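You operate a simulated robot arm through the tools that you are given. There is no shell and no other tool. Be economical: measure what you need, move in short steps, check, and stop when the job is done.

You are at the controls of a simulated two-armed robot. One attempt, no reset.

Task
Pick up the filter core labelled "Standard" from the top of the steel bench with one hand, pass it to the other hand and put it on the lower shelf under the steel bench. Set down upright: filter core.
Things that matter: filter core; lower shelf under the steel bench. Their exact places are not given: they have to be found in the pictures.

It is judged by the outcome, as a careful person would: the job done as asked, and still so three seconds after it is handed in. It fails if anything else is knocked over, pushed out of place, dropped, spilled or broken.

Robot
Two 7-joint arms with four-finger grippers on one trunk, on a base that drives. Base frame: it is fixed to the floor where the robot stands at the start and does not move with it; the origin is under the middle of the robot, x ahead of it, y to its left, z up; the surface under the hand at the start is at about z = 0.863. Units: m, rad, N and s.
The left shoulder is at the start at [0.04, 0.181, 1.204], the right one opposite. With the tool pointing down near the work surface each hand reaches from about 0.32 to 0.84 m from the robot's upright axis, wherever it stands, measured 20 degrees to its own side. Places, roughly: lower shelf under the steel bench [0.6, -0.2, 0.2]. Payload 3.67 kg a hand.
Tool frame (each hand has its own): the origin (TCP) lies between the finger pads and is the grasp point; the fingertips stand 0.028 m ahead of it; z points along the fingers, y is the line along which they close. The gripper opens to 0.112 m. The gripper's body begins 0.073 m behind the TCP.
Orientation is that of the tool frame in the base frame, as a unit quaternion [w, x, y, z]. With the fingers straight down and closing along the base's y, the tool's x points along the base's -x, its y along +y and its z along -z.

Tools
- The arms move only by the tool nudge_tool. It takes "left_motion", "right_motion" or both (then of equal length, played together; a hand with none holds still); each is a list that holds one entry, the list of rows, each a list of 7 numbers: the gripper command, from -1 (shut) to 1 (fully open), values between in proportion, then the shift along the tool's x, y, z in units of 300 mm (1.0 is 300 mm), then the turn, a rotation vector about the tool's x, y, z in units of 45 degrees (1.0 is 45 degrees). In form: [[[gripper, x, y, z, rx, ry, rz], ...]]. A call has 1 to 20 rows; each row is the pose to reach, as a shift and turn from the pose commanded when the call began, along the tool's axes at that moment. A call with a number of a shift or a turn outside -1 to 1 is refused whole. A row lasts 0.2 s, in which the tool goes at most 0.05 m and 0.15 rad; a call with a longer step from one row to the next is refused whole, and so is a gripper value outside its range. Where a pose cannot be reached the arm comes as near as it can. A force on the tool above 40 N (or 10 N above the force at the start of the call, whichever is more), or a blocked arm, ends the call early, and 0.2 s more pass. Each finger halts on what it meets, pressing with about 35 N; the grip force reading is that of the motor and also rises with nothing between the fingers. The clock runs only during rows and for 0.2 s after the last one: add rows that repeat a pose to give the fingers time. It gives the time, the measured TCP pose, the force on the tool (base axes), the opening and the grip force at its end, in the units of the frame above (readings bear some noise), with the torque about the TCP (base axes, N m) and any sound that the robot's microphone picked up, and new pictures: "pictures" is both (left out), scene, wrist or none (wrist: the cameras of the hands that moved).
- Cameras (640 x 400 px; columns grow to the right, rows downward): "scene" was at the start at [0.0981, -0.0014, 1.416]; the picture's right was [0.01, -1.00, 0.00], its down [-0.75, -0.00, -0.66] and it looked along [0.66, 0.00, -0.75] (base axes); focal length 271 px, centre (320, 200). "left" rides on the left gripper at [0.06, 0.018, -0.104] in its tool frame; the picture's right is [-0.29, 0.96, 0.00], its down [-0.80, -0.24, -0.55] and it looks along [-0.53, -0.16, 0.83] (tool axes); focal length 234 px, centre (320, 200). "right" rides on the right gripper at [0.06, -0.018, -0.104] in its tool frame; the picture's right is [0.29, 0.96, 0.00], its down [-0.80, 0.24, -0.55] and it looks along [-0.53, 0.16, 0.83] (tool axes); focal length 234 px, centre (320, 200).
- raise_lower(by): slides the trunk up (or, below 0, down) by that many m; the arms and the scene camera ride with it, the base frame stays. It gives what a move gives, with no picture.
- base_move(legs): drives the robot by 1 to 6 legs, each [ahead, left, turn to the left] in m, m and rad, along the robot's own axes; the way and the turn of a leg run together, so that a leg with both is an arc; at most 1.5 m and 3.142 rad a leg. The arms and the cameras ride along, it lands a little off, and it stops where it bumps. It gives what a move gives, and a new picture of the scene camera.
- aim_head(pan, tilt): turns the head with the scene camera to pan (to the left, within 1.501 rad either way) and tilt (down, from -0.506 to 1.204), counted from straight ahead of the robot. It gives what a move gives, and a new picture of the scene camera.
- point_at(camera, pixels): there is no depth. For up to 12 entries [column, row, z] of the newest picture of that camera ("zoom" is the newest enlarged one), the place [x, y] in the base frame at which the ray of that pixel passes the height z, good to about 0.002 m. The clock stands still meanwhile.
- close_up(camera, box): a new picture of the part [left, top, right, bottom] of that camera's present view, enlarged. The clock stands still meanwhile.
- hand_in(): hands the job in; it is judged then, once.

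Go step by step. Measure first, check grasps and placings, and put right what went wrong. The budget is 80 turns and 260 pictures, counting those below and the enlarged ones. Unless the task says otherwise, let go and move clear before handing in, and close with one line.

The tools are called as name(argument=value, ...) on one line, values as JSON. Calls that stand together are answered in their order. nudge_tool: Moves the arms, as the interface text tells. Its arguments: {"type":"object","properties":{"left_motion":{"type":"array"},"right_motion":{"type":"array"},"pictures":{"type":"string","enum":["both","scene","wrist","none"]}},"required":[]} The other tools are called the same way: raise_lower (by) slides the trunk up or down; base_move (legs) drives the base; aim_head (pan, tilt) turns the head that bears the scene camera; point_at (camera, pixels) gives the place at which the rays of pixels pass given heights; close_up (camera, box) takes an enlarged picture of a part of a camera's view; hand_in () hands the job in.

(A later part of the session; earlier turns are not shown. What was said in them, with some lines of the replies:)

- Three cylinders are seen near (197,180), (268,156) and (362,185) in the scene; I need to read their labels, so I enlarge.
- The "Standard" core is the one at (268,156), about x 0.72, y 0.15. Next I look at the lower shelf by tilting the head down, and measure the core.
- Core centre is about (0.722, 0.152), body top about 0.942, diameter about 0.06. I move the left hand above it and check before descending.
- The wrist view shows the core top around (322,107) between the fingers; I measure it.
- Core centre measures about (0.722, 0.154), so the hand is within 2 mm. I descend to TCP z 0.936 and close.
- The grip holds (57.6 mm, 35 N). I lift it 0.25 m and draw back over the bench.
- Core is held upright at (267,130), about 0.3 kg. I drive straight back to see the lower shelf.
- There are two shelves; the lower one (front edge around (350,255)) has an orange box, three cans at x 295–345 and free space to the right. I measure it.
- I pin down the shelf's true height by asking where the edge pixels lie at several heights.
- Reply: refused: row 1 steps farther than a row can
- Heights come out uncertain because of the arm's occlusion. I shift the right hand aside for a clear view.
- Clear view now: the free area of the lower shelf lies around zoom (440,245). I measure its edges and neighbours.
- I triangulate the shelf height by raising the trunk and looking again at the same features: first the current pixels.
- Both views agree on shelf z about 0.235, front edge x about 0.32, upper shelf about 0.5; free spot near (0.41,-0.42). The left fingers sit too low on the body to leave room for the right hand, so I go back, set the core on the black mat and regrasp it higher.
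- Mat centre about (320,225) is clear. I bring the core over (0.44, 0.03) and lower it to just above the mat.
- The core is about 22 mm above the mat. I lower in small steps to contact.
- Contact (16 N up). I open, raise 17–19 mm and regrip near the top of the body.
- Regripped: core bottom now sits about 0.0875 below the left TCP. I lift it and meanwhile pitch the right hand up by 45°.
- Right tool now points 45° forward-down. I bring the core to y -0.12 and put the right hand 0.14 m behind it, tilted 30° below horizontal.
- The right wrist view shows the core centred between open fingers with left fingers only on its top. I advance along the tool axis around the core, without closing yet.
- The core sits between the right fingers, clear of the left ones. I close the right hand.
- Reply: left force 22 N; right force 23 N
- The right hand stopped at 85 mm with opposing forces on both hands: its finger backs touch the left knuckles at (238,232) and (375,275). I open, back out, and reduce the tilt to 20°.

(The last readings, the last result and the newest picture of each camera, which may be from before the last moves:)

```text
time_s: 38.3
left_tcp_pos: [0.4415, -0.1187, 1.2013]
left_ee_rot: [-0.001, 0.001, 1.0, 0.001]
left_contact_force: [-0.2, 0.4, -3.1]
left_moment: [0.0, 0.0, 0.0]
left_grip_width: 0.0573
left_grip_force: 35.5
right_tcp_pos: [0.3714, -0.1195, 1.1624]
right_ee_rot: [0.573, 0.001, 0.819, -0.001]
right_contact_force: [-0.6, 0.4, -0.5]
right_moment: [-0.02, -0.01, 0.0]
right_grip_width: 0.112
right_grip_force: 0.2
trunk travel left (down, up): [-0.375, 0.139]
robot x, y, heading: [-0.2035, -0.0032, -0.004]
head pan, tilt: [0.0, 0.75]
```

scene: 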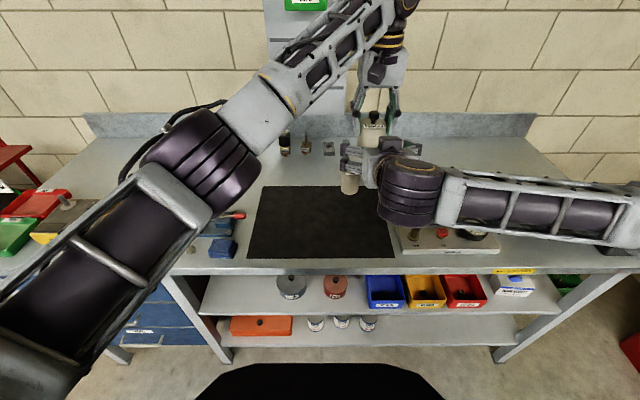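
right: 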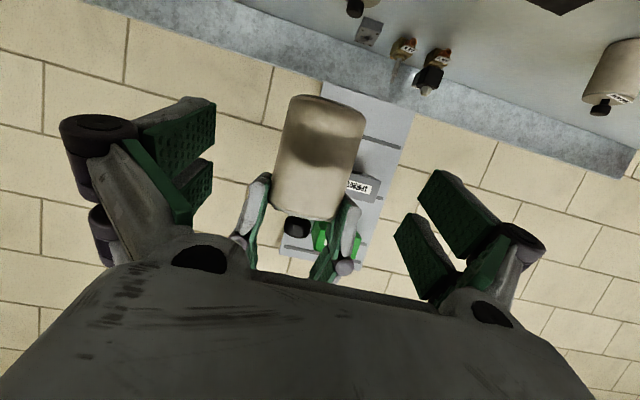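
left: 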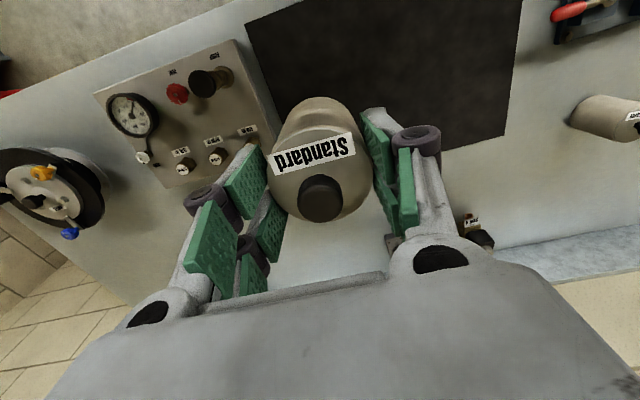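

Core is undisturbed. I approach again with the flatter, shorter reach and close in steps.

nudge_tool(right_motion=[[[1, 0.007, 0, 0.08, 0, 0, 0], [1, 0.007, 0, 0.15, 0, 0, 0], [1, 0.007, 0, 0.203, 0, 0, 0], [1, 0.007, 0, 0.203, 0, 0, 0], [0.5, 0.007, 0, 0.203, 0, 0, 0], [0.2, 0.007, 0, 0.203, 0, 0, 0], [0.1, 0.007, 0, 0.203, 0, 0, 0], [0.05, 0.007, 0, 0.203, 0, 0, 0], [-0.1, 0.007, 0, 0.203, 0, 0, 0], [-1, 0.007, 0, 0.203, 0, 0, 0], [-1, 0.007, 0, 0.203, 0, 0, 0]]])

```text
time_s: 40.7
left_tcp_pos: [0.4396, -0.1194, 1.2013]
left_ee_rot: [-0.001, 0.001, 1.0, 0.001]
left_contact_force: [0.7, 0.9, -2.9]
left_moment: [0.06, -0.03, 0.0]
left_grip_width: 0.0574
left_grip_force: 35.4
right_tcp_pos: [0.4275, -0.1195, 1.1399]
right_ee_rot: [0.573, 0.002, 0.819, -0.001]
right_contact_force: [-2.9, -0.7, 0.7]
right_moment: [-0.07, -0.04, 0.0]
right_grip_width: 0.0592
right_grip_force: 35.3
trunk travel left (down, up): [-0.375, 0.139]
robot x, y, heading: [-0.2062, -0.0012, -0.001]
head pan, tilt: [0.0, 0.75]
```

scene: 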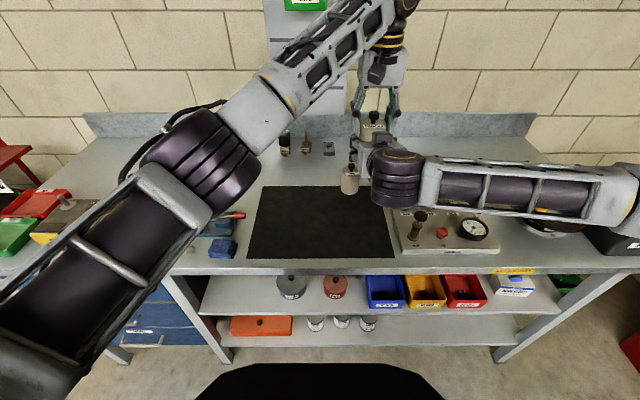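
right: 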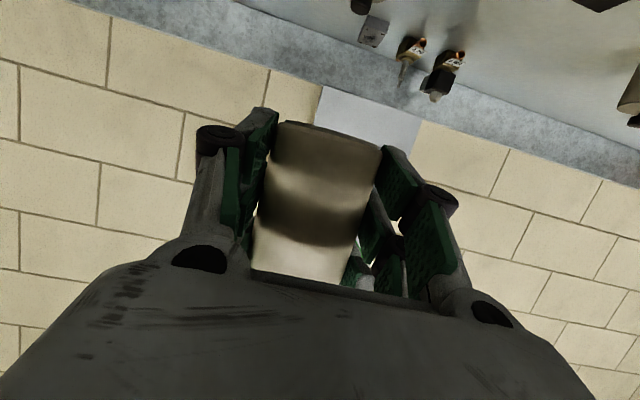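

Right hand grips at 59 mm, 35 N, with little side force. I open the left hand a little and check that the right takes the weight.

nudge_tool(left_motion=[[[0.2, 0, 0, 0, 0, 0, 0], [0.35, 0, 0, 0, 0, 0, 0], [0.4, 0, 0, 0, 0, 0, 0], [0.4, 0, 0, 0, 0, 0, 0]]], pictures="wrist")

```text
time_s: 41.7
left_tcp_pos: [0.4401, -0.1185, 1.2016]
left_ee_rot: [-0.001, 0.001, 1.0, 0.001]
left_contact_force: [-0.5, 0.6, -0.6]
left_moment: [0.01, 0.02, 0.03]
left_grip_width: 0.0784
left_grip_force: 0.2
right_tcp_pos: [0.4268, -0.1193, 1.1387]
right_ee_rot: [0.573, 0.001, 0.819, -0.001]
right_contact_force: [-0.1, -0.7, 0.3]
right_moment: [-0.02, 0.07, 0.01]
right_grip_width: 0.0592
right_grip_force: 35.0
trunk travel left (down, up): [-0.375, 0.139]
robot x, y, heading: [-0.2062, 0.0029, -0.006]
head pan, tilt: [0.0, 0.75]
```

left: 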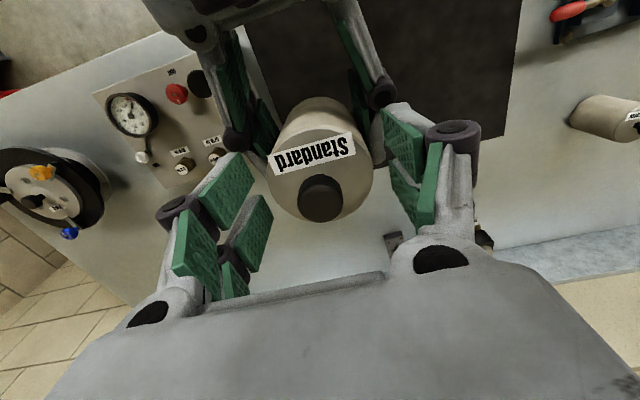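

The left hand is unloaded and the core has not moved. I raise the left hand straight up and open fully.

nudge_tool(left_motion=[[[0.4, 0, 0, -0.03, 0, 0, 0], [0.4, 0, 0, -0.1, 0, 0, 0], [0.4, 0, 0, -0.2, 0, 0, 0], [0.4, 0, 0, -0.33, 0, 0, 0], [0.4, 0, 0, -0.46, 0, 0, 0], [0.4, 0, 0, -0.46, 0, 0, 0]]])

```text
time_s: 43.1
left_tcp_pos: [0.4269, -0.1085, 1.3231]
left_ee_rot: [0.0, 0.001, 1.0, -0.001]
left_contact_force: [0.7, -0.1, 0.6]
left_moment: [0.01, 0.01, -0.01]
left_grip_width: 0.0788
left_grip_force: 0.1
left hand out of reach, approached as far as the arm can: row 4, 5, 6
right_tcp_pos: [0.4274, -0.1188, 1.1395]
right_ee_rot: [0.574, 0.001, 0.819, 0.0]
right_contact_force: [0.0, 0.4, 0.1]
right_moment: [-0.02, 0.04, 0.05]
right_grip_width: 0.0595
right_grip_force: 35.0
trunk travel left (down, up): [-0.375, 0.139]
robot x, y, heading: [-0.204, 0.003, -0.002]
head pan, tilt: [0.0, 0.75]
```

scene: 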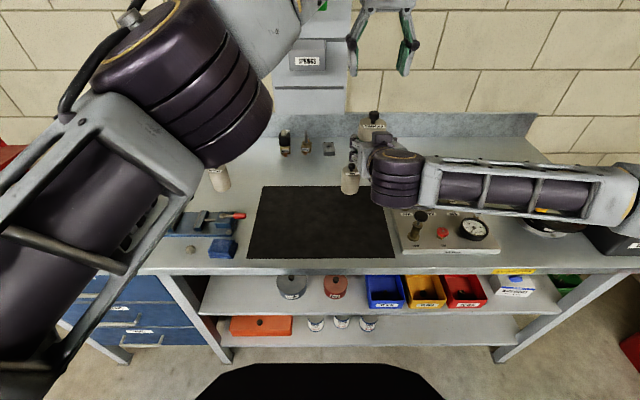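
left: 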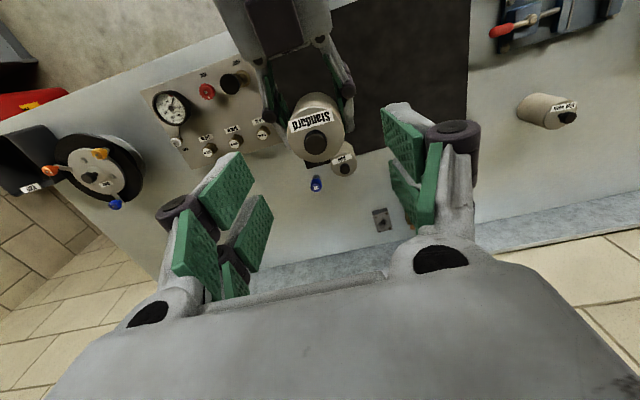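

The right hand alone now holds the core upright (left view (317,130)). I tuck the left hand back to its own side.

nudge_tool(left_motion=[[[0.4, 0.0, 0.1, 0.04, 0, 0, 0], [0.4, 0.05, 0.24, 0.06, 0, 0, 0], [0.4, 0.12, 0.36, 0.06, 0, 0, 0], [0.4, 0.2, 0.48, 0.06, 0, 0, 0], [0.4, 0.28, 0.6, 0.06, 0, 0, 0], [0.4, 0.36, 0.72, 0.06, 0, 0, 0], [0.4, 0.44, 0.84, 0.06, 0, 0, 0], [0.4, 0.52, 0.95, 0.06, 0, 0, 0], [0.4, 0.52, 0.95, 0.06, 0, 0, 0]]], pictures="none")

base_move(legs=[[-0.55, 0, 0]])

raise_lower(by=-0.36)

```text
time_s: 45.1
left_tcp_pos: [0.2718, 0.1752, 1.3064]
left_ee_rot: [-0.001, 0.001, 1.0, 0.001]
left_contact_force: [1.6, -0.2, 0.2]
left_moment: [0.02, 0.03, 0.01]
left_grip_width: 0.0785
left_grip_force: 0.1
right_tcp_pos: [0.429, -0.12, 1.1382]
right_ee_rot: [0.573, 0.002, 0.819, -0.001]
right_contact_force: [0.2, -0.1, 0.3]
right_moment: [0.03, 0.04, -0.03]
right_grip_width: 0.0595
right_grip_force: 34.9
trunk travel left (down, up): [-0.375, 0.139]
robot x, y, heading: [-0.2068, -0.001, -0.004]
head pan, tilt: [0.0, 0.75]
```

```text
time_s: 48.3
left_tcp_pos: [-0.2728, 0.1803, 1.3062]
left_ee_rot: [-0.002, 0.0, 1.0, 0.0]
left_contact_force: [0.0, 0.1, 0.2]
left_moment: [-0.01, 0.03, 0.0]
left_grip_width: 0.0786
left_grip_force: 0.1
right_tcp_pos: [-0.1162, -0.1165, 1.1402]
right_ee_rot: [0.573, 0.001, 0.82, -0.001]
right_contact_force: [0.8, 0.9, 0.4]
right_moment: [0.0, 0.05, -0.04]
right_grip_width: 0.0594
right_grip_force: 34.7
trunk travel left (down, up): [-0.375, 0.139]
robot x, y, heading: [-0.751, 0.0044, -0.001]
head pan, tilt: [0.0, 0.75]
```

scene: 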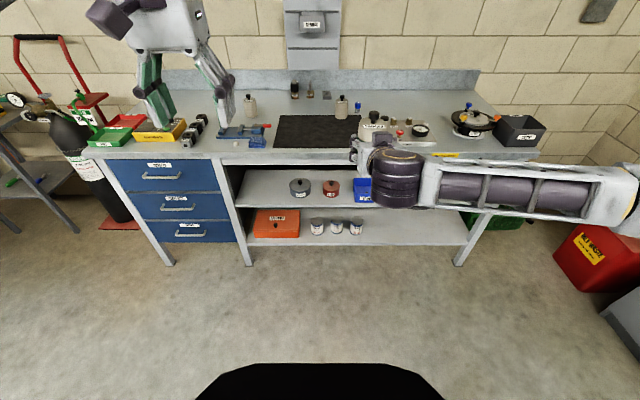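

```text
time_s: 51.8
left_tcp_pos: [-0.2742, 0.1797, 0.9467]
left_ee_rot: [-0.001, 0.0, 1.0, 0.0]
left_contact_force: [-0.5, -0.6, -0.9]
left_moment: [0.02, 0.01, 0.0]
left_grip_width: 0.0783
left_grip_force: 0.1
right_tcp_pos: [-0.1175, -0.1165, 0.7803]
right_ee_rot: [0.574, 0.0, 0.819, 0.0]
right_contact_force: [0.4, -0.2, -0.2]
right_moment: [-0.04, 0.03, 0.01]
right_grip_width: 0.0593
right_grip_force: 35.1
trunk travel left (down, up): [-0.015, 0.499]
robot x, y, heading: [-0.7527, 0.0011, -0.0]
head pan, tilt: [0.0, 0.75]
```

Now I lower the right hand straight down by 0.25 m and out to the right.

nudge_tool(right_motion=[[[-1, 0.112, -0.057, 0.041, 0, 0, 0], [-1, 0.224, -0.114, 0.082, 0, 0, 0], [-1, 0.336, -0.171, 0.122, 0, 0, 0], [-1, 0.448, -0.228, 0.163, 0, 0, 0], [-1, 0.56, -0.285, 0.204, 0, 0, 0], [-1, 0.672, -0.342, 0.245, 0, 0, 0], [-1, 0.783, -0.4, 0.285, 0, 0, 0], [-1, 0.783, -0.4, 0.285, 0, 0, 0]]], pictures="scene")

```text
time_s: 53.6
left_tcp_pos: [-0.2723, 0.1791, 0.9469]
left_ee_rot: [0.0, 0.0, 1.0, 0.0]
left_contact_force: [-0.4, 0.9, 0.9]
left_moment: [0.01, 0.01, 0.01]
left_grip_width: 0.0784
left_grip_force: 0.1
right_tcp_pos: [-0.0856, -0.1404, 0.5947]
right_ee_rot: [0.546, 0.022, 0.837, -0.031]
right_contact_force: [0.2, 0.6, -0.3]
right_moment: [0.02, 0.06, 0.01]
right_grip_width: 0.0593
right_grip_force: 35.4
right hand out of reach, approached as far as the arm can: row 3, 4, 5, 6, 7, 8
trunk travel left (down, up): [-0.015, 0.499]
robot x, y, heading: [-0.7472, 0.0006, -0.005]
head pan, tilt: [0.0, 0.75]
```

scene: 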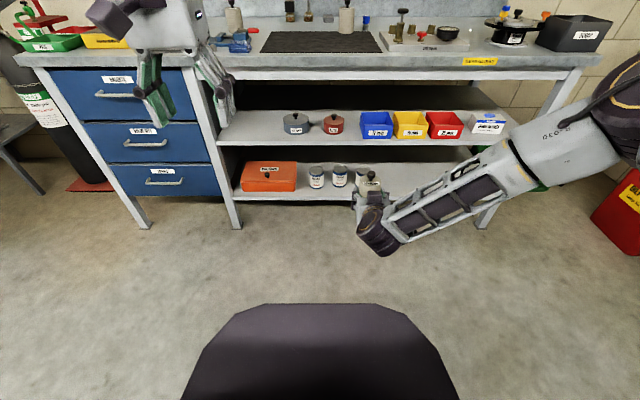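

The arm hit a limit near z 0.59, with a 4° turn error. I go up a bit, restore the orientation and move outward to y about -0.36 before trying lower.

nudge_tool(right_motion=[[[-1, -0.1, 0, -0.038, -0.05, -0.04, 0], [-1, -0.2, 0, -0.076, -0.097, -0.084, 0], [-1, -0.25, -0.12, -0.09, -0.097, -0.084, 0], [-1, -0.25, -0.27, -0.09, -0.097, -0.084, 0], [-1, -0.25, -0.42, -0.09, -0.097, -0.084, 0], [-1, -0.25, -0.57, -0.09, -0.097, -0.084, 0], [-1, -0.25, -0.72, -0.09, -0.097, -0.084, 0], [-1, -0.25, -0.72, -0.09, -0.097, -0.084, 0]]], pictures="none")

```text
time_s: 55.4
left_tcp_pos: [-0.2722, 0.1801, 0.9453]
left_ee_rot: [-0.001, 0.0, 1.0, -0.001]
left_contact_force: [0.2, 2.3, -0.5]
left_moment: [-0.07, 0.0, 0.0]
left_grip_width: 0.0782
left_grip_force: 0.0
right_tcp_pos: [-0.0819, -0.3092, 0.7132]
right_ee_rot: [0.531, 0.007, 0.847, -0.013]
right_contact_force: [0.6, 0.1, 0.3]
right_moment: [-0.05, 0.05, -0.03]
right_grip_width: 0.0597
right_grip_force: 34.5
right hand out of reach, approached as far as the arm can: row 1, 2, 3, 4, 5, 6, 7, 8
trunk travel left (down, up): [-0.015, 0.499]
robot x, y, heading: [-0.7487, 0.0015, -0.001]
head pan, tilt: [0.0, 0.75]
```

The wrist's upward pitch is limiting (26° instead of 20°). With the forearm coming in from the right, turning the tool left should ease the wrist; I test a 40° yaw while lowering.

nudge_tool(right_motion=[[[-1, 0, 0, 0, -0.16, -0.03, -0.08], [-1, 0, 0, 0, -0.32, -0.06, -0.16], [-1, 0, 0, 0, -0.48, -0.08, -0.24], [-1, 0, 0, 0, -0.64, -0.1, -0.32], [-1, 0, 0, 0, -0.8, -0.13, -0.39], [-1, 0.12, 0, 0.06, -0.8, -0.13, -0.39], [-1, 0.24, 0, 0.12, -0.8, -0.13, -0.39], [-1, 0.36, 0, 0.18, -0.8, -0.13, -0.39], [-1, 0.48, 0, 0.24, -0.8, -0.13, -0.39], [-1, 0.6, 0, 0.29, -0.8, -0.13, -0.39], [-1, 0.6, 0, 0.29, -0.8, -0.13, -0.39]]], pictures="scene")

```text
time_s: 57.8
left_tcp_pos: [-0.2721, 0.1795, 0.9454]
left_ee_rot: [0.0, -0.001, 1.0, 0.0]
left_contact_force: [-0.5, 0.6, 0.6]
left_moment: [0.01, -0.01, 0.0]
left_grip_width: 0.0784
left_grip_force: 0.1
right_tcp_pos: [-0.0791, -0.3141, 0.5177]
right_ee_rot: [0.543, -0.284, 0.772, 0.171]
right_contact_force: [0.0, 0.9, -1.5]
right_moment: [-0.04, 0.04, 0.0]
right_grip_width: 0.0597
right_grip_force: 35.0
right hand out of reach, approached as far as the arm can: row 5
trunk travel left (down, up): [-0.015, 0.499]
robot x, y, heading: [-0.7511, 0.0001, 0.001]
head pan, tilt: [0.0, 0.75]
```

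scene: 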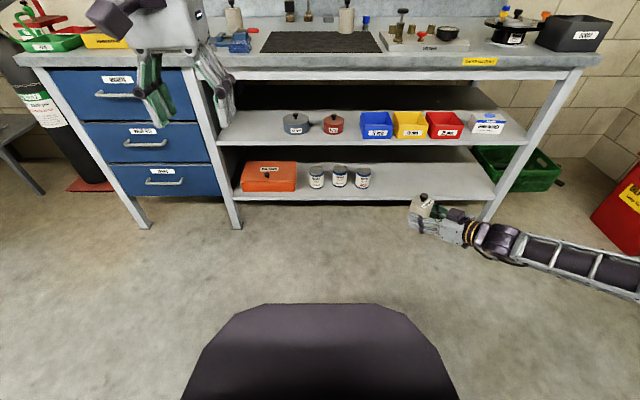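

Reachable: with yaw 38° the tool tilt is 20.7° and the core leans only about 2.6°. I level it and descend 0.19 m.

nudge_tool(right_motion=[[[-1, 0.12, 0.006, 0.045, -0.01, -0.008, 0.03], [-1, 0.24, 0.011, 0.09, -0.019, -0.0155, 0.0527], [-1, 0.36, 0.017, 0.135, -0.019, -0.0155, 0.0527], [-1, 0.48, 0.023, 0.18, -0.019, -0.0155, 0.0527], [-1, 0.593, 0.028, 0.224, -0.019, -0.0155, 0.0527], [-1, 0.593, 0.028, 0.224, -0.019, -0.0155, 0.0527]]])

```text
time_s: 59.2
left_tcp_pos: [-0.2735, 0.1794, 0.9469]
left_ee_rot: [0.0, 0.001, 1.0, 0.0]
left_contact_force: [-0.4, 0.6, -0.8]
left_moment: [0.0, -0.01, -0.02]
left_grip_width: 0.0786
left_grip_force: 0.0
right_tcp_pos: [-0.0816, -0.3149, 0.325]
right_ee_rot: [0.54, -0.271, 0.774, 0.189]
right_contact_force: [1.0, -0.4, 0.2]
right_moment: [-0.03, 0.03, 0.03]
right_grip_width: 0.0599
right_grip_force: 35.0
trunk travel left (down, up): [-0.015, 0.499]
robot x, y, heading: [-0.7505, 0.0013, -0.002]
head pan, tilt: [0.0, 0.75]
```

scene: 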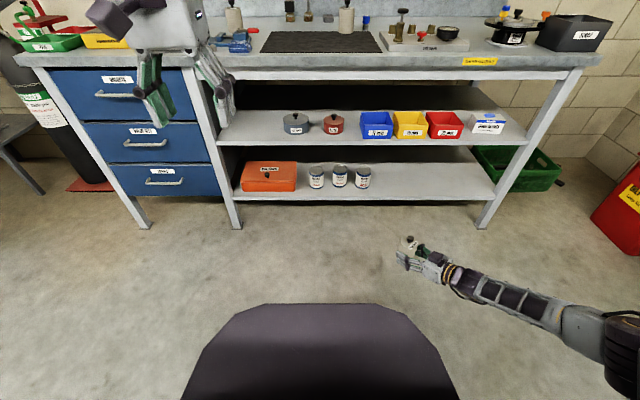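
right: 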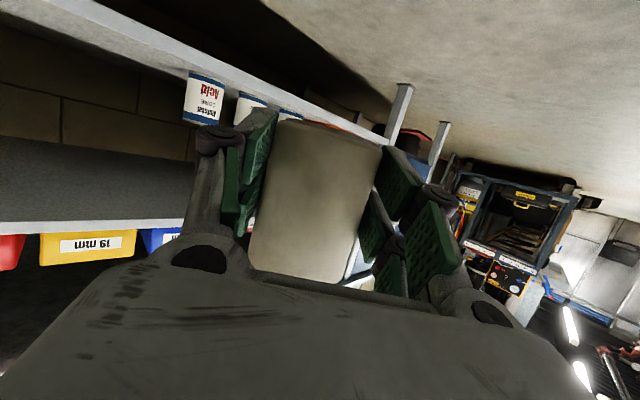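

The core is level at z 0.325 (TCP). I look at it closely and drive sideways and partway forward.

close_up(camera="scene", box=[370, 210, 490, 310])

base_move(legs=[[0, -0.085, 0], [0.25, 0, 0]])

aim_head(pan=-0.4, tilt=0.9)

```text
4.00 times, centred on (430, 260) of scene
```

zoom: 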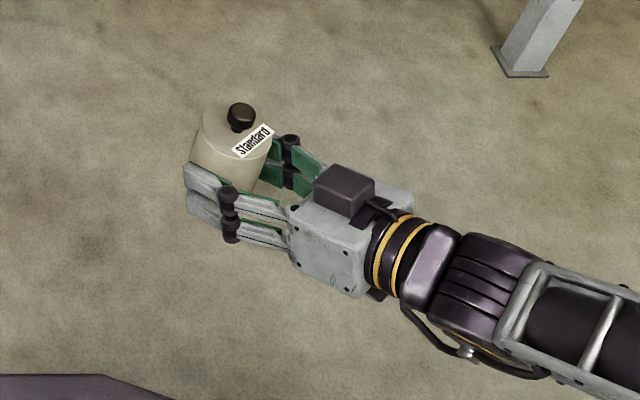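

```text
time_s: 61.8
left_tcp_pos: [-0.0207, 0.0928, 0.9459]
left_ee_rot: [0.0, 0.001, 1.0, -0.001]
left_contact_force: [-0.6, -0.5, 0.0]
left_moment: [0.01, 0.02, 0.02]
left_grip_width: 0.0787
left_grip_force: 0.0
right_tcp_pos: [0.1692, -0.4019, 0.3239]
right_ee_rot: [0.539, -0.271, 0.774, 0.189]
right_contact_force: [0.7, 0.0, 0.0]
right_moment: [0.03, 0.01, 0.03]
right_grip_width: 0.0597
right_grip_force: 34.6
trunk travel left (down, up): [-0.015, 0.499]
robot x, y, heading: [-0.4955, -0.0836, -0.006]
head pan, tilt: [0.0, 0.75]
```

scene: 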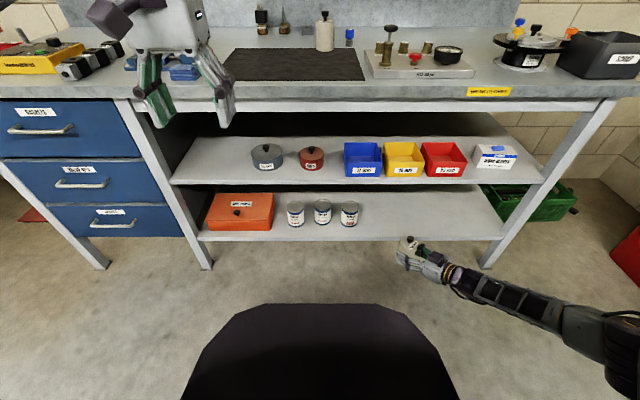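

```text
time_s: 62.6
left_tcp_pos: [-0.0219, 0.0914, 0.946]
left_ee_rot: [0.0, 0.001, 1.0, 0.0]
left_contact_force: [-0.1, -0.2, 0.3]
left_moment: [0.0, -0.01, 0.03]
left_grip_width: 0.0782
left_grip_force: 0.0
right_tcp_pos: [0.1686, -0.4027, 0.3252]
right_ee_rot: [0.54, -0.271, 0.774, 0.188]
right_contact_force: [0.0, 0.1, 0.9]
right_moment: [-0.02, 0.03, -0.01]
right_grip_width: 0.0599
right_grip_force: 34.8
trunk travel left (down, up): [-0.015, 0.499]
robot x, y, heading: [-0.4996, -0.083, -0.008]
head pan, tilt: [-0.4, 0.901]
```

scene: 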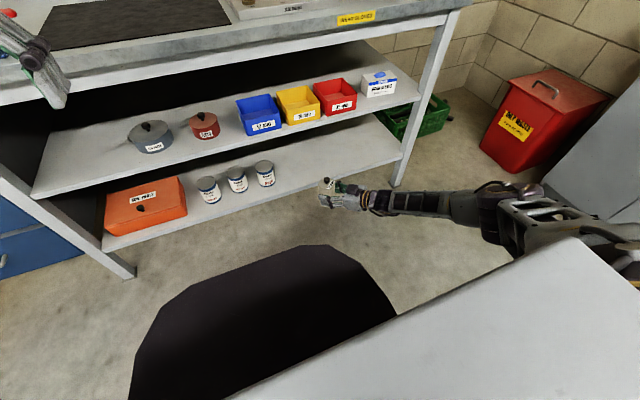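

The forearm runs right from the hand; I check its distance from the right bench leg before driving in further.

point_at(camera="scene", pixels=[[375, 200, 0.4], [430, 192, 0.45], [480, 188, 0.5], [515, 185, 0.6], [397, 186, 0.0], [305, 168, 0.235], [340, 207, 0.235], [266, 186, 0.235]])

close_up(camera="scene", box=[280, 130, 540, 280])

```text
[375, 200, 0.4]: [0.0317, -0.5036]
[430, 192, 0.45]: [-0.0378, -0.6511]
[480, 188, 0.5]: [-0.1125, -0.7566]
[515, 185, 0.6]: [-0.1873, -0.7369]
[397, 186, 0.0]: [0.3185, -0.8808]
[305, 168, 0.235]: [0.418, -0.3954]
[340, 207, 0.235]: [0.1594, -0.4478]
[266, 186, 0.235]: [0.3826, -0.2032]
```

```text
2.46 times, centred on (410, 205) of scene
```

zoom: 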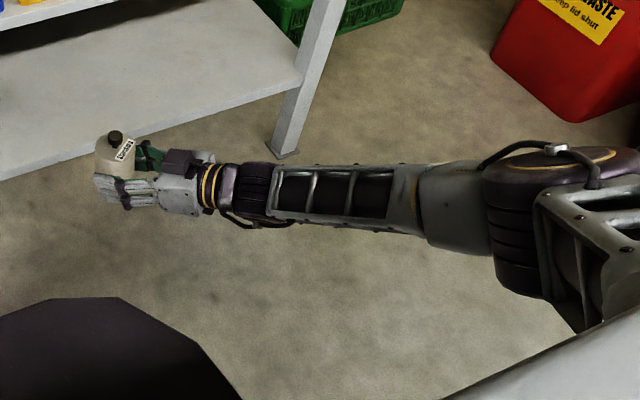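

Plenty of clearance. I drive 0.195 m ahead so the core comes over the front strip of the lower shelf.

base_move(legs=[[0.195, 0, 0]])

close_up(camera="scene", box=[180, 130, 440, 290])

close_up(camera="right", box=[0, 0, 640, 400])

```text
time_s: 64.3
left_tcp_pos: [0.1764, 0.093, 0.9461]
left_ee_rot: [-0.001, 0.001, 1.0, 0.0]
left_contact_force: [0.0, -0.5, 0.2]
left_moment: [-0.01, 0.04, 0.01]
left_grip_width: 0.0783
left_grip_force: 0.1
right_tcp_pos: [0.3655, -0.4009, 0.324]
right_ee_rot: [0.539, -0.271, 0.775, 0.189]
right_contact_force: [0.2, -0.1, 0.8]
right_moment: [-0.02, 0.04, 0.01]
right_grip_width: 0.0596
right_grip_force: 34.9
trunk travel left (down, up): [-0.015, 0.499]
robot x, y, heading: [-0.2985, -0.0865, -0.004]
head pan, tilt: [-0.4, 0.901]
```

scene: 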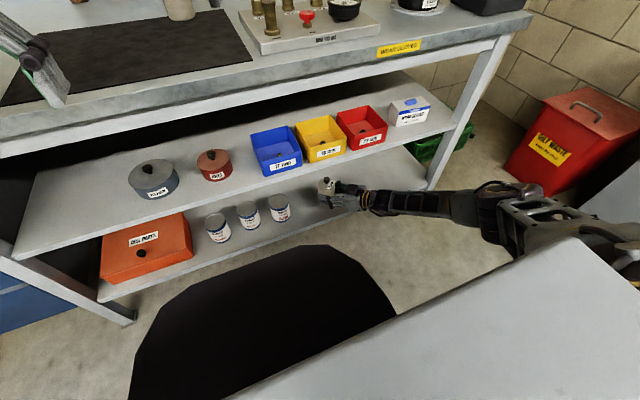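

```text
2.46 times, centred on (310, 210) of scene
```

zoom: 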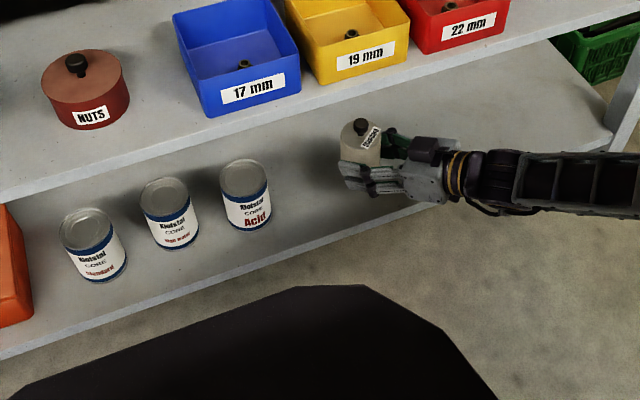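

```text
1.00 times, centred on (320, 200) of right (not enlarged: the box is as wide or as high as the picture)
```

zoom: 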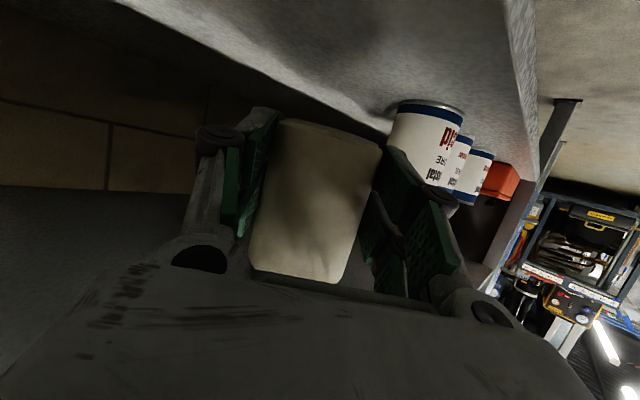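

The core hangs over the shelf, right of the Acid can with good space. I check the shelf edge from the wrist view.

point_at(camera="right", pixels=[[505, 10, 0.225], [505, 10, 0.235], [515, 80, 0.225], [515, 80, 0.235], [512, 150, 0.235], [425, 102, 0.235]])

point_at(camera="scene", pixels=[[279, 222, 0.235], [262, 241, 0.235], [320, 217, 0.235], [372, 215, 0.235]])

```text
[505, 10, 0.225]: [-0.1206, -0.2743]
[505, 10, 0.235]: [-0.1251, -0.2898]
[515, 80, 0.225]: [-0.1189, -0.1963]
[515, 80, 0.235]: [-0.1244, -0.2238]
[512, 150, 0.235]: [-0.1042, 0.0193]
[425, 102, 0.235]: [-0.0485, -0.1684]
```

```text
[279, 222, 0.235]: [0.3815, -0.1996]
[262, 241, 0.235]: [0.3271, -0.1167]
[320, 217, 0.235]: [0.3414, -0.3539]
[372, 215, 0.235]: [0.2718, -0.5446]
```

The shelf edge comes out at x about 0.32, the core at about (0.375,-0.394). I lower it 50 mm, then in 3 mm steps until contact.

nudge_tool(right_motion=[[[-1, 0.063, 0, 0.023, 0, 0, 0], [-1, 0.125, 0, 0.046, 0, 0, 0], [-1, 0.156, 0, 0.0575, 0, 0, 0], [-1, 0.156, 0, 0.0575, 0, 0, 0]]], pictures="wrist")

close_up(camera="scene", box=[260, 150, 400, 240])

```text
time_s: 65.3
left_tcp_pos: [0.1753, 0.0932, 0.9459]
left_ee_rot: [0.0, -0.001, 1.0, 0.0]
left_contact_force: [-0.4, -0.2, 0.2]
left_moment: [-0.03, 0.02, -0.02]
left_grip_width: 0.0786
left_grip_force: 0.2
right_tcp_pos: [0.3653, -0.4012, 0.2754]
right_ee_rot: [0.54, -0.271, 0.775, 0.188]
right_contact_force: [-0.4, -0.9, 0.1]
right_moment: [-0.04, 0.05, 0.0]
right_grip_width: 0.0596
right_grip_force: 34.8
trunk travel left (down, up): [-0.015, 0.499]
robot x, y, heading: [-0.3043, -0.0895, -0.002]
head pan, tilt: [-0.4, 0.901]
```

right: 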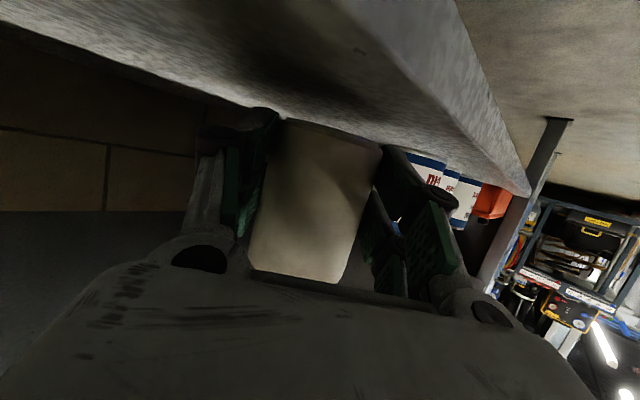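

```text
4.44 times, centred on (330, 195) of scene
```

zoom: 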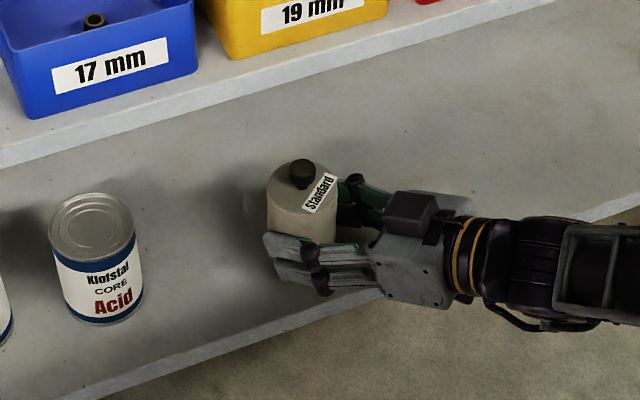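

Core close above the shelf, no contact yet. I continue in fine steps.

nudge_tool(right_motion=[[[-1, 0.013, 0, 0.0046, 0, 0, 0], [-1, 0.025, 0, 0.0092, 0, 0, 0], [-1, 0.0313, 0, 0.0115, 0, 0, 0], [-1, 0.0376, 0, 0.0138, 0, 0, 0], [-1, 0.044, 0, 0.0161, 0, 0, 0], [-1, 0.05, 0, 0.0184, 0, 0, 0], [-1, 0.0563, 0, 0.0207, 0, 0, 0], [-1, 0.0626, 0, 0.023, 0, 0, 0]]], pictures="wrist")

```text
time_s: 67.0
left_tcp_pos: [0.1738, 0.0929, 0.9468]
left_ee_rot: [0.0, 0.001, 1.0, 0.0]
left_contact_force: [0.5, -0.8, -0.8]
left_moment: [-0.01, 0.01, -0.01]
left_grip_width: 0.0781
left_grip_force: 0.1
right_tcp_pos: [0.3671, -0.4013, 0.2621]
right_ee_rot: [0.545, -0.269, 0.771, 0.19]
right_contact_force: [-7.3, -0.2, 17.0]
right_moment: [0.26, 0.13, 0.32]
right_grip_width: 0.0593
right_grip_force: 34.6
trunk travel left (down, up): [-0.015, 0.499]
robot x, y, heading: [-0.3016, -0.0889, -0.007]
head pan, tilt: [-0.4, 0.901]
stopped in row 8 (right hand): the force on the tool passed its limit at 44 N (the readings are from after the stop); the commanded pose is now the measured one
```

right: 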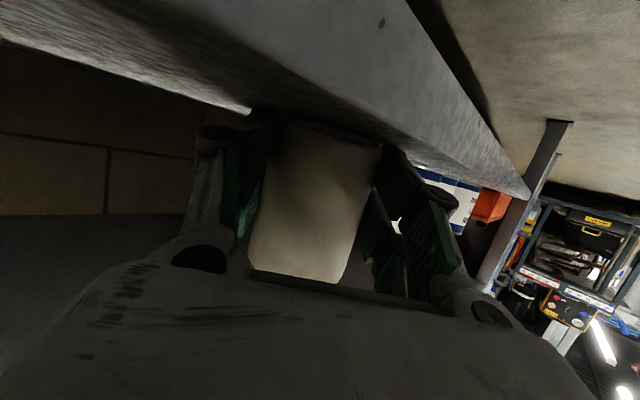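

Contact at TCP z 0.262, as expected for the shelf at 0.236, with the core under 1° from upright. I ease up 1 mm and open slowly.

nudge_tool(right_motion=[[[-1, -0.003, 0, -0.001, 0, 0, 0], [-1, -0.003, 0, -0.001, 0, 0, 0], [0.1, -0.003, 0, -0.001, 0, 0, 0], [0.2, -0.003, 0, -0.001, 0, 0, 0], [0.5, -0.003, 0, -0.001, 0, 0, 0], [0.8, -0.003, 0, -0.001, 0, 0, 0], [0.8, -0.003, 0, -0.001, 0, 0, 0]]], pictures="wrist")

close_up(camera="scene", box=[260, 150, 400, 240])

```text
time_s: 68.6
left_tcp_pos: [0.1745, 0.0929, 0.9468]
left_ee_rot: [-0.001, 0.001, 1.0, 0.0]
left_contact_force: [0.2, -0.4, 0.6]
left_moment: [-0.02, 0.0, 0.0]
left_grip_width: 0.0786
left_grip_force: 0.1
right_tcp_pos: [0.3659, -0.4021, 0.259]
right_ee_rot: [0.541, -0.27, 0.774, 0.189]
right_contact_force: [-0.3, 0.2, 0.2]
right_moment: [-0.02, 0.01, 0.0]
right_grip_width: 0.1009
right_grip_force: 0.1
trunk travel left (down, up): [-0.015, 0.499]
robot x, y, heading: [-0.304, -0.0894, -0.002]
head pan, tilt: [-0.4, 0.901]
```

right: 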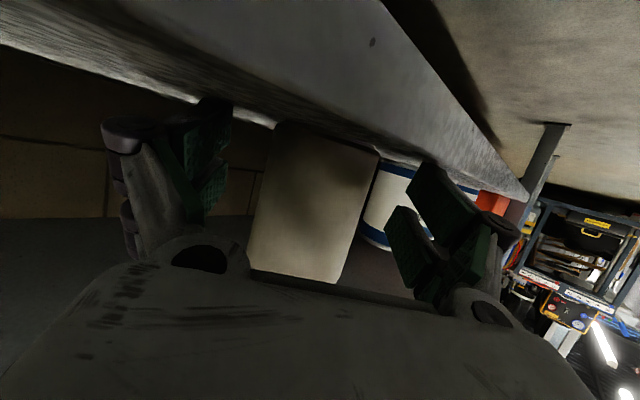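

```text
4.44 times, centred on (330, 195) of scene
```

zoom: 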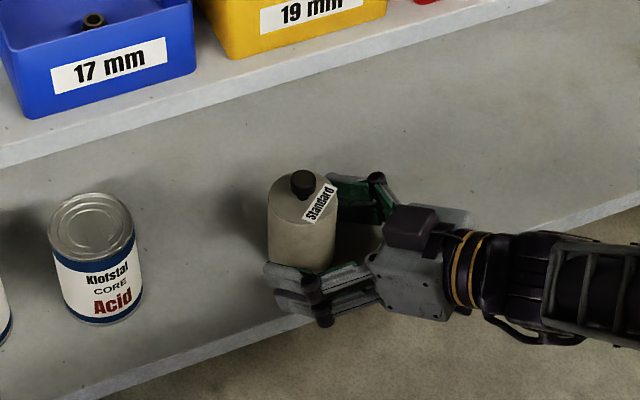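

The core stands upright by itself and the hand is force-free. I back out along the tool axis.

nudge_tool(right_motion=[[[1, 0, 0, -0.03, 0, 0, 0], [1, 0, 0, -0.08, 0, 0, 0], [1, 0, 0, -0.15, 0, 0, 0], [1, 0, 0, -0.25, 0, 0, 0], [1, 0, 0, -0.35, 0, 0, 0], [1, 0, 0, -0.45, 0, 0, 0], [1, 0, 0, -0.55, 0, 0, 0], [1, 0, 0, -0.55, 0, 0, 0]]], pictures="scene")

close_up(camera="scene", box=[240, 140, 420, 250])

```text
time_s: 70.4
left_tcp_pos: [0.175, 0.0924, 0.9462]
left_ee_rot: [-0.001, 0.0, 1.0, 0.0]
left_contact_force: [0.7, -0.1, 0.0]
left_moment: [-0.01, 0.01, 0.01]
left_grip_width: 0.0783
left_grip_force: 0.1
right_tcp_pos: [0.2463, -0.5007, 0.3163]
right_ee_rot: [0.543, -0.27, 0.772, 0.19]
right_contact_force: [-0.2, -0.3, 0.5]
right_moment: [0.04, 0.02, -0.01]
right_grip_width: 0.1118
right_grip_force: 0.1
trunk travel left (down, up): [-0.015, 0.499]
robot x, y, heading: [-0.3026, -0.0855, -0.006]
head pan, tilt: [-0.4, 0.901]
```

scene: 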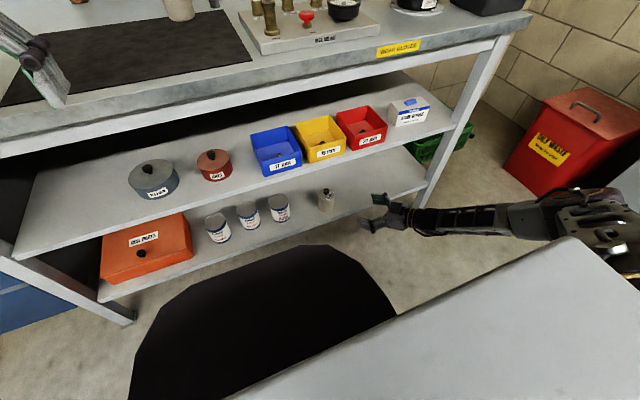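

```text
3.56 times, centred on (330, 195) of scene
```

zoom: 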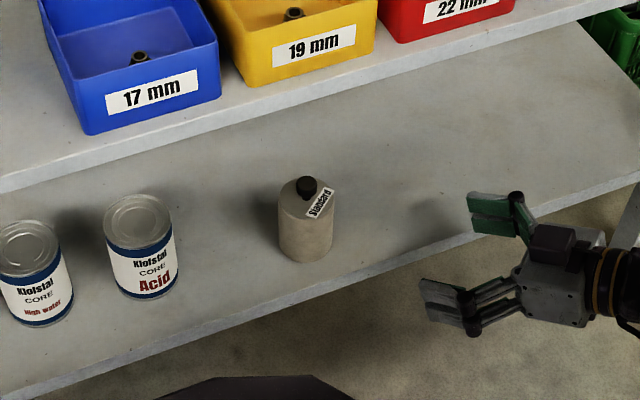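

The "Standard" core stands upright on the lower shelf at (326,200) and both hands are clear. I back the base off a little for a final look.

base_move(legs=[[-0.3, 0, 0]])

aim_head(pan=0.0, tilt=0.6)

```text
time_s: 72.5
left_tcp_pos: [-0.1262, 0.0924, 0.9473]
left_ee_rot: [0.0, 0.002, 1.0, 0.0]
left_contact_force: [-0.3, 0.4, 0.0]
left_moment: [-0.04, -0.04, 0.0]
left_grip_width: 0.0783
left_grip_force: 0.0
right_tcp_pos: [-0.0556, -0.4984, 0.3191]
right_ee_rot: [0.542, -0.271, 0.772, 0.19]
right_contact_force: [-0.4, -0.8, 0.5]
right_moment: [0.0, 0.03, -0.04]
right_grip_width: 0.112
right_grip_force: 0.2
trunk travel left (down, up): [-0.015, 0.499]
robot x, y, heading: [-0.6033, -0.0855, -0.004]
head pan, tilt: [-0.4, 0.901]
```

scene: 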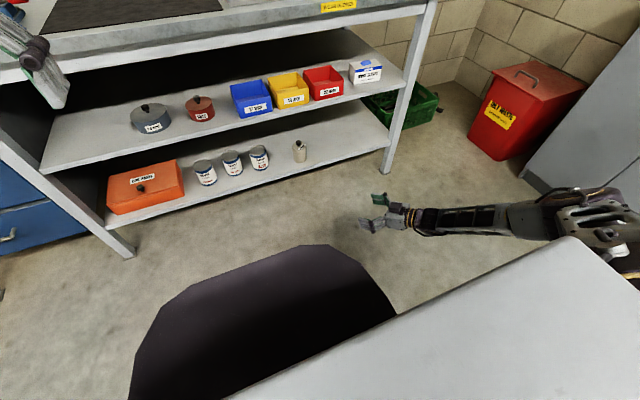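

```text
time_s: 73.3
left_tcp_pos: [-0.1268, 0.0923, 0.9464]
left_ee_rot: [-0.002, 0.0, 1.0, 0.0]
left_contact_force: [-1.0, 0.1, 0.1]
left_moment: [0.04, 0.03, 0.0]
left_grip_width: 0.0783
left_grip_force: 0.0
right_tcp_pos: [-0.0565, -0.5, 0.3173]
right_ee_rot: [0.542, -0.271, 0.773, 0.19]
right_contact_force: [0.0, 0.0, -0.1]
right_moment: [0.01, 0.0, -0.02]
right_grip_width: 0.1118
right_grip_force: 0.2
trunk travel left (down, up): [-0.015, 0.499]
robot x, y, heading: [-0.6033, -0.0845, 0.002]
head pan, tilt: [0.0, 0.6]
```

scene: 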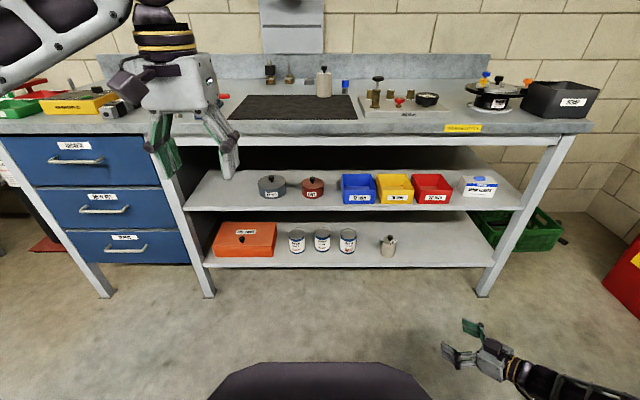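

The core stands upright at (388,245) on the lower shelf beside the three cans, and nothing else in view looks out of place. I hand in.

hand_in()

```text
The job is handed in.
```

The "Standard" filter core was picked up with the left hand, passed to the right hand in the air, and set down upright on the lower shelf under the bench; both hands are clear, and nothing else looked disturbed in the final picture.
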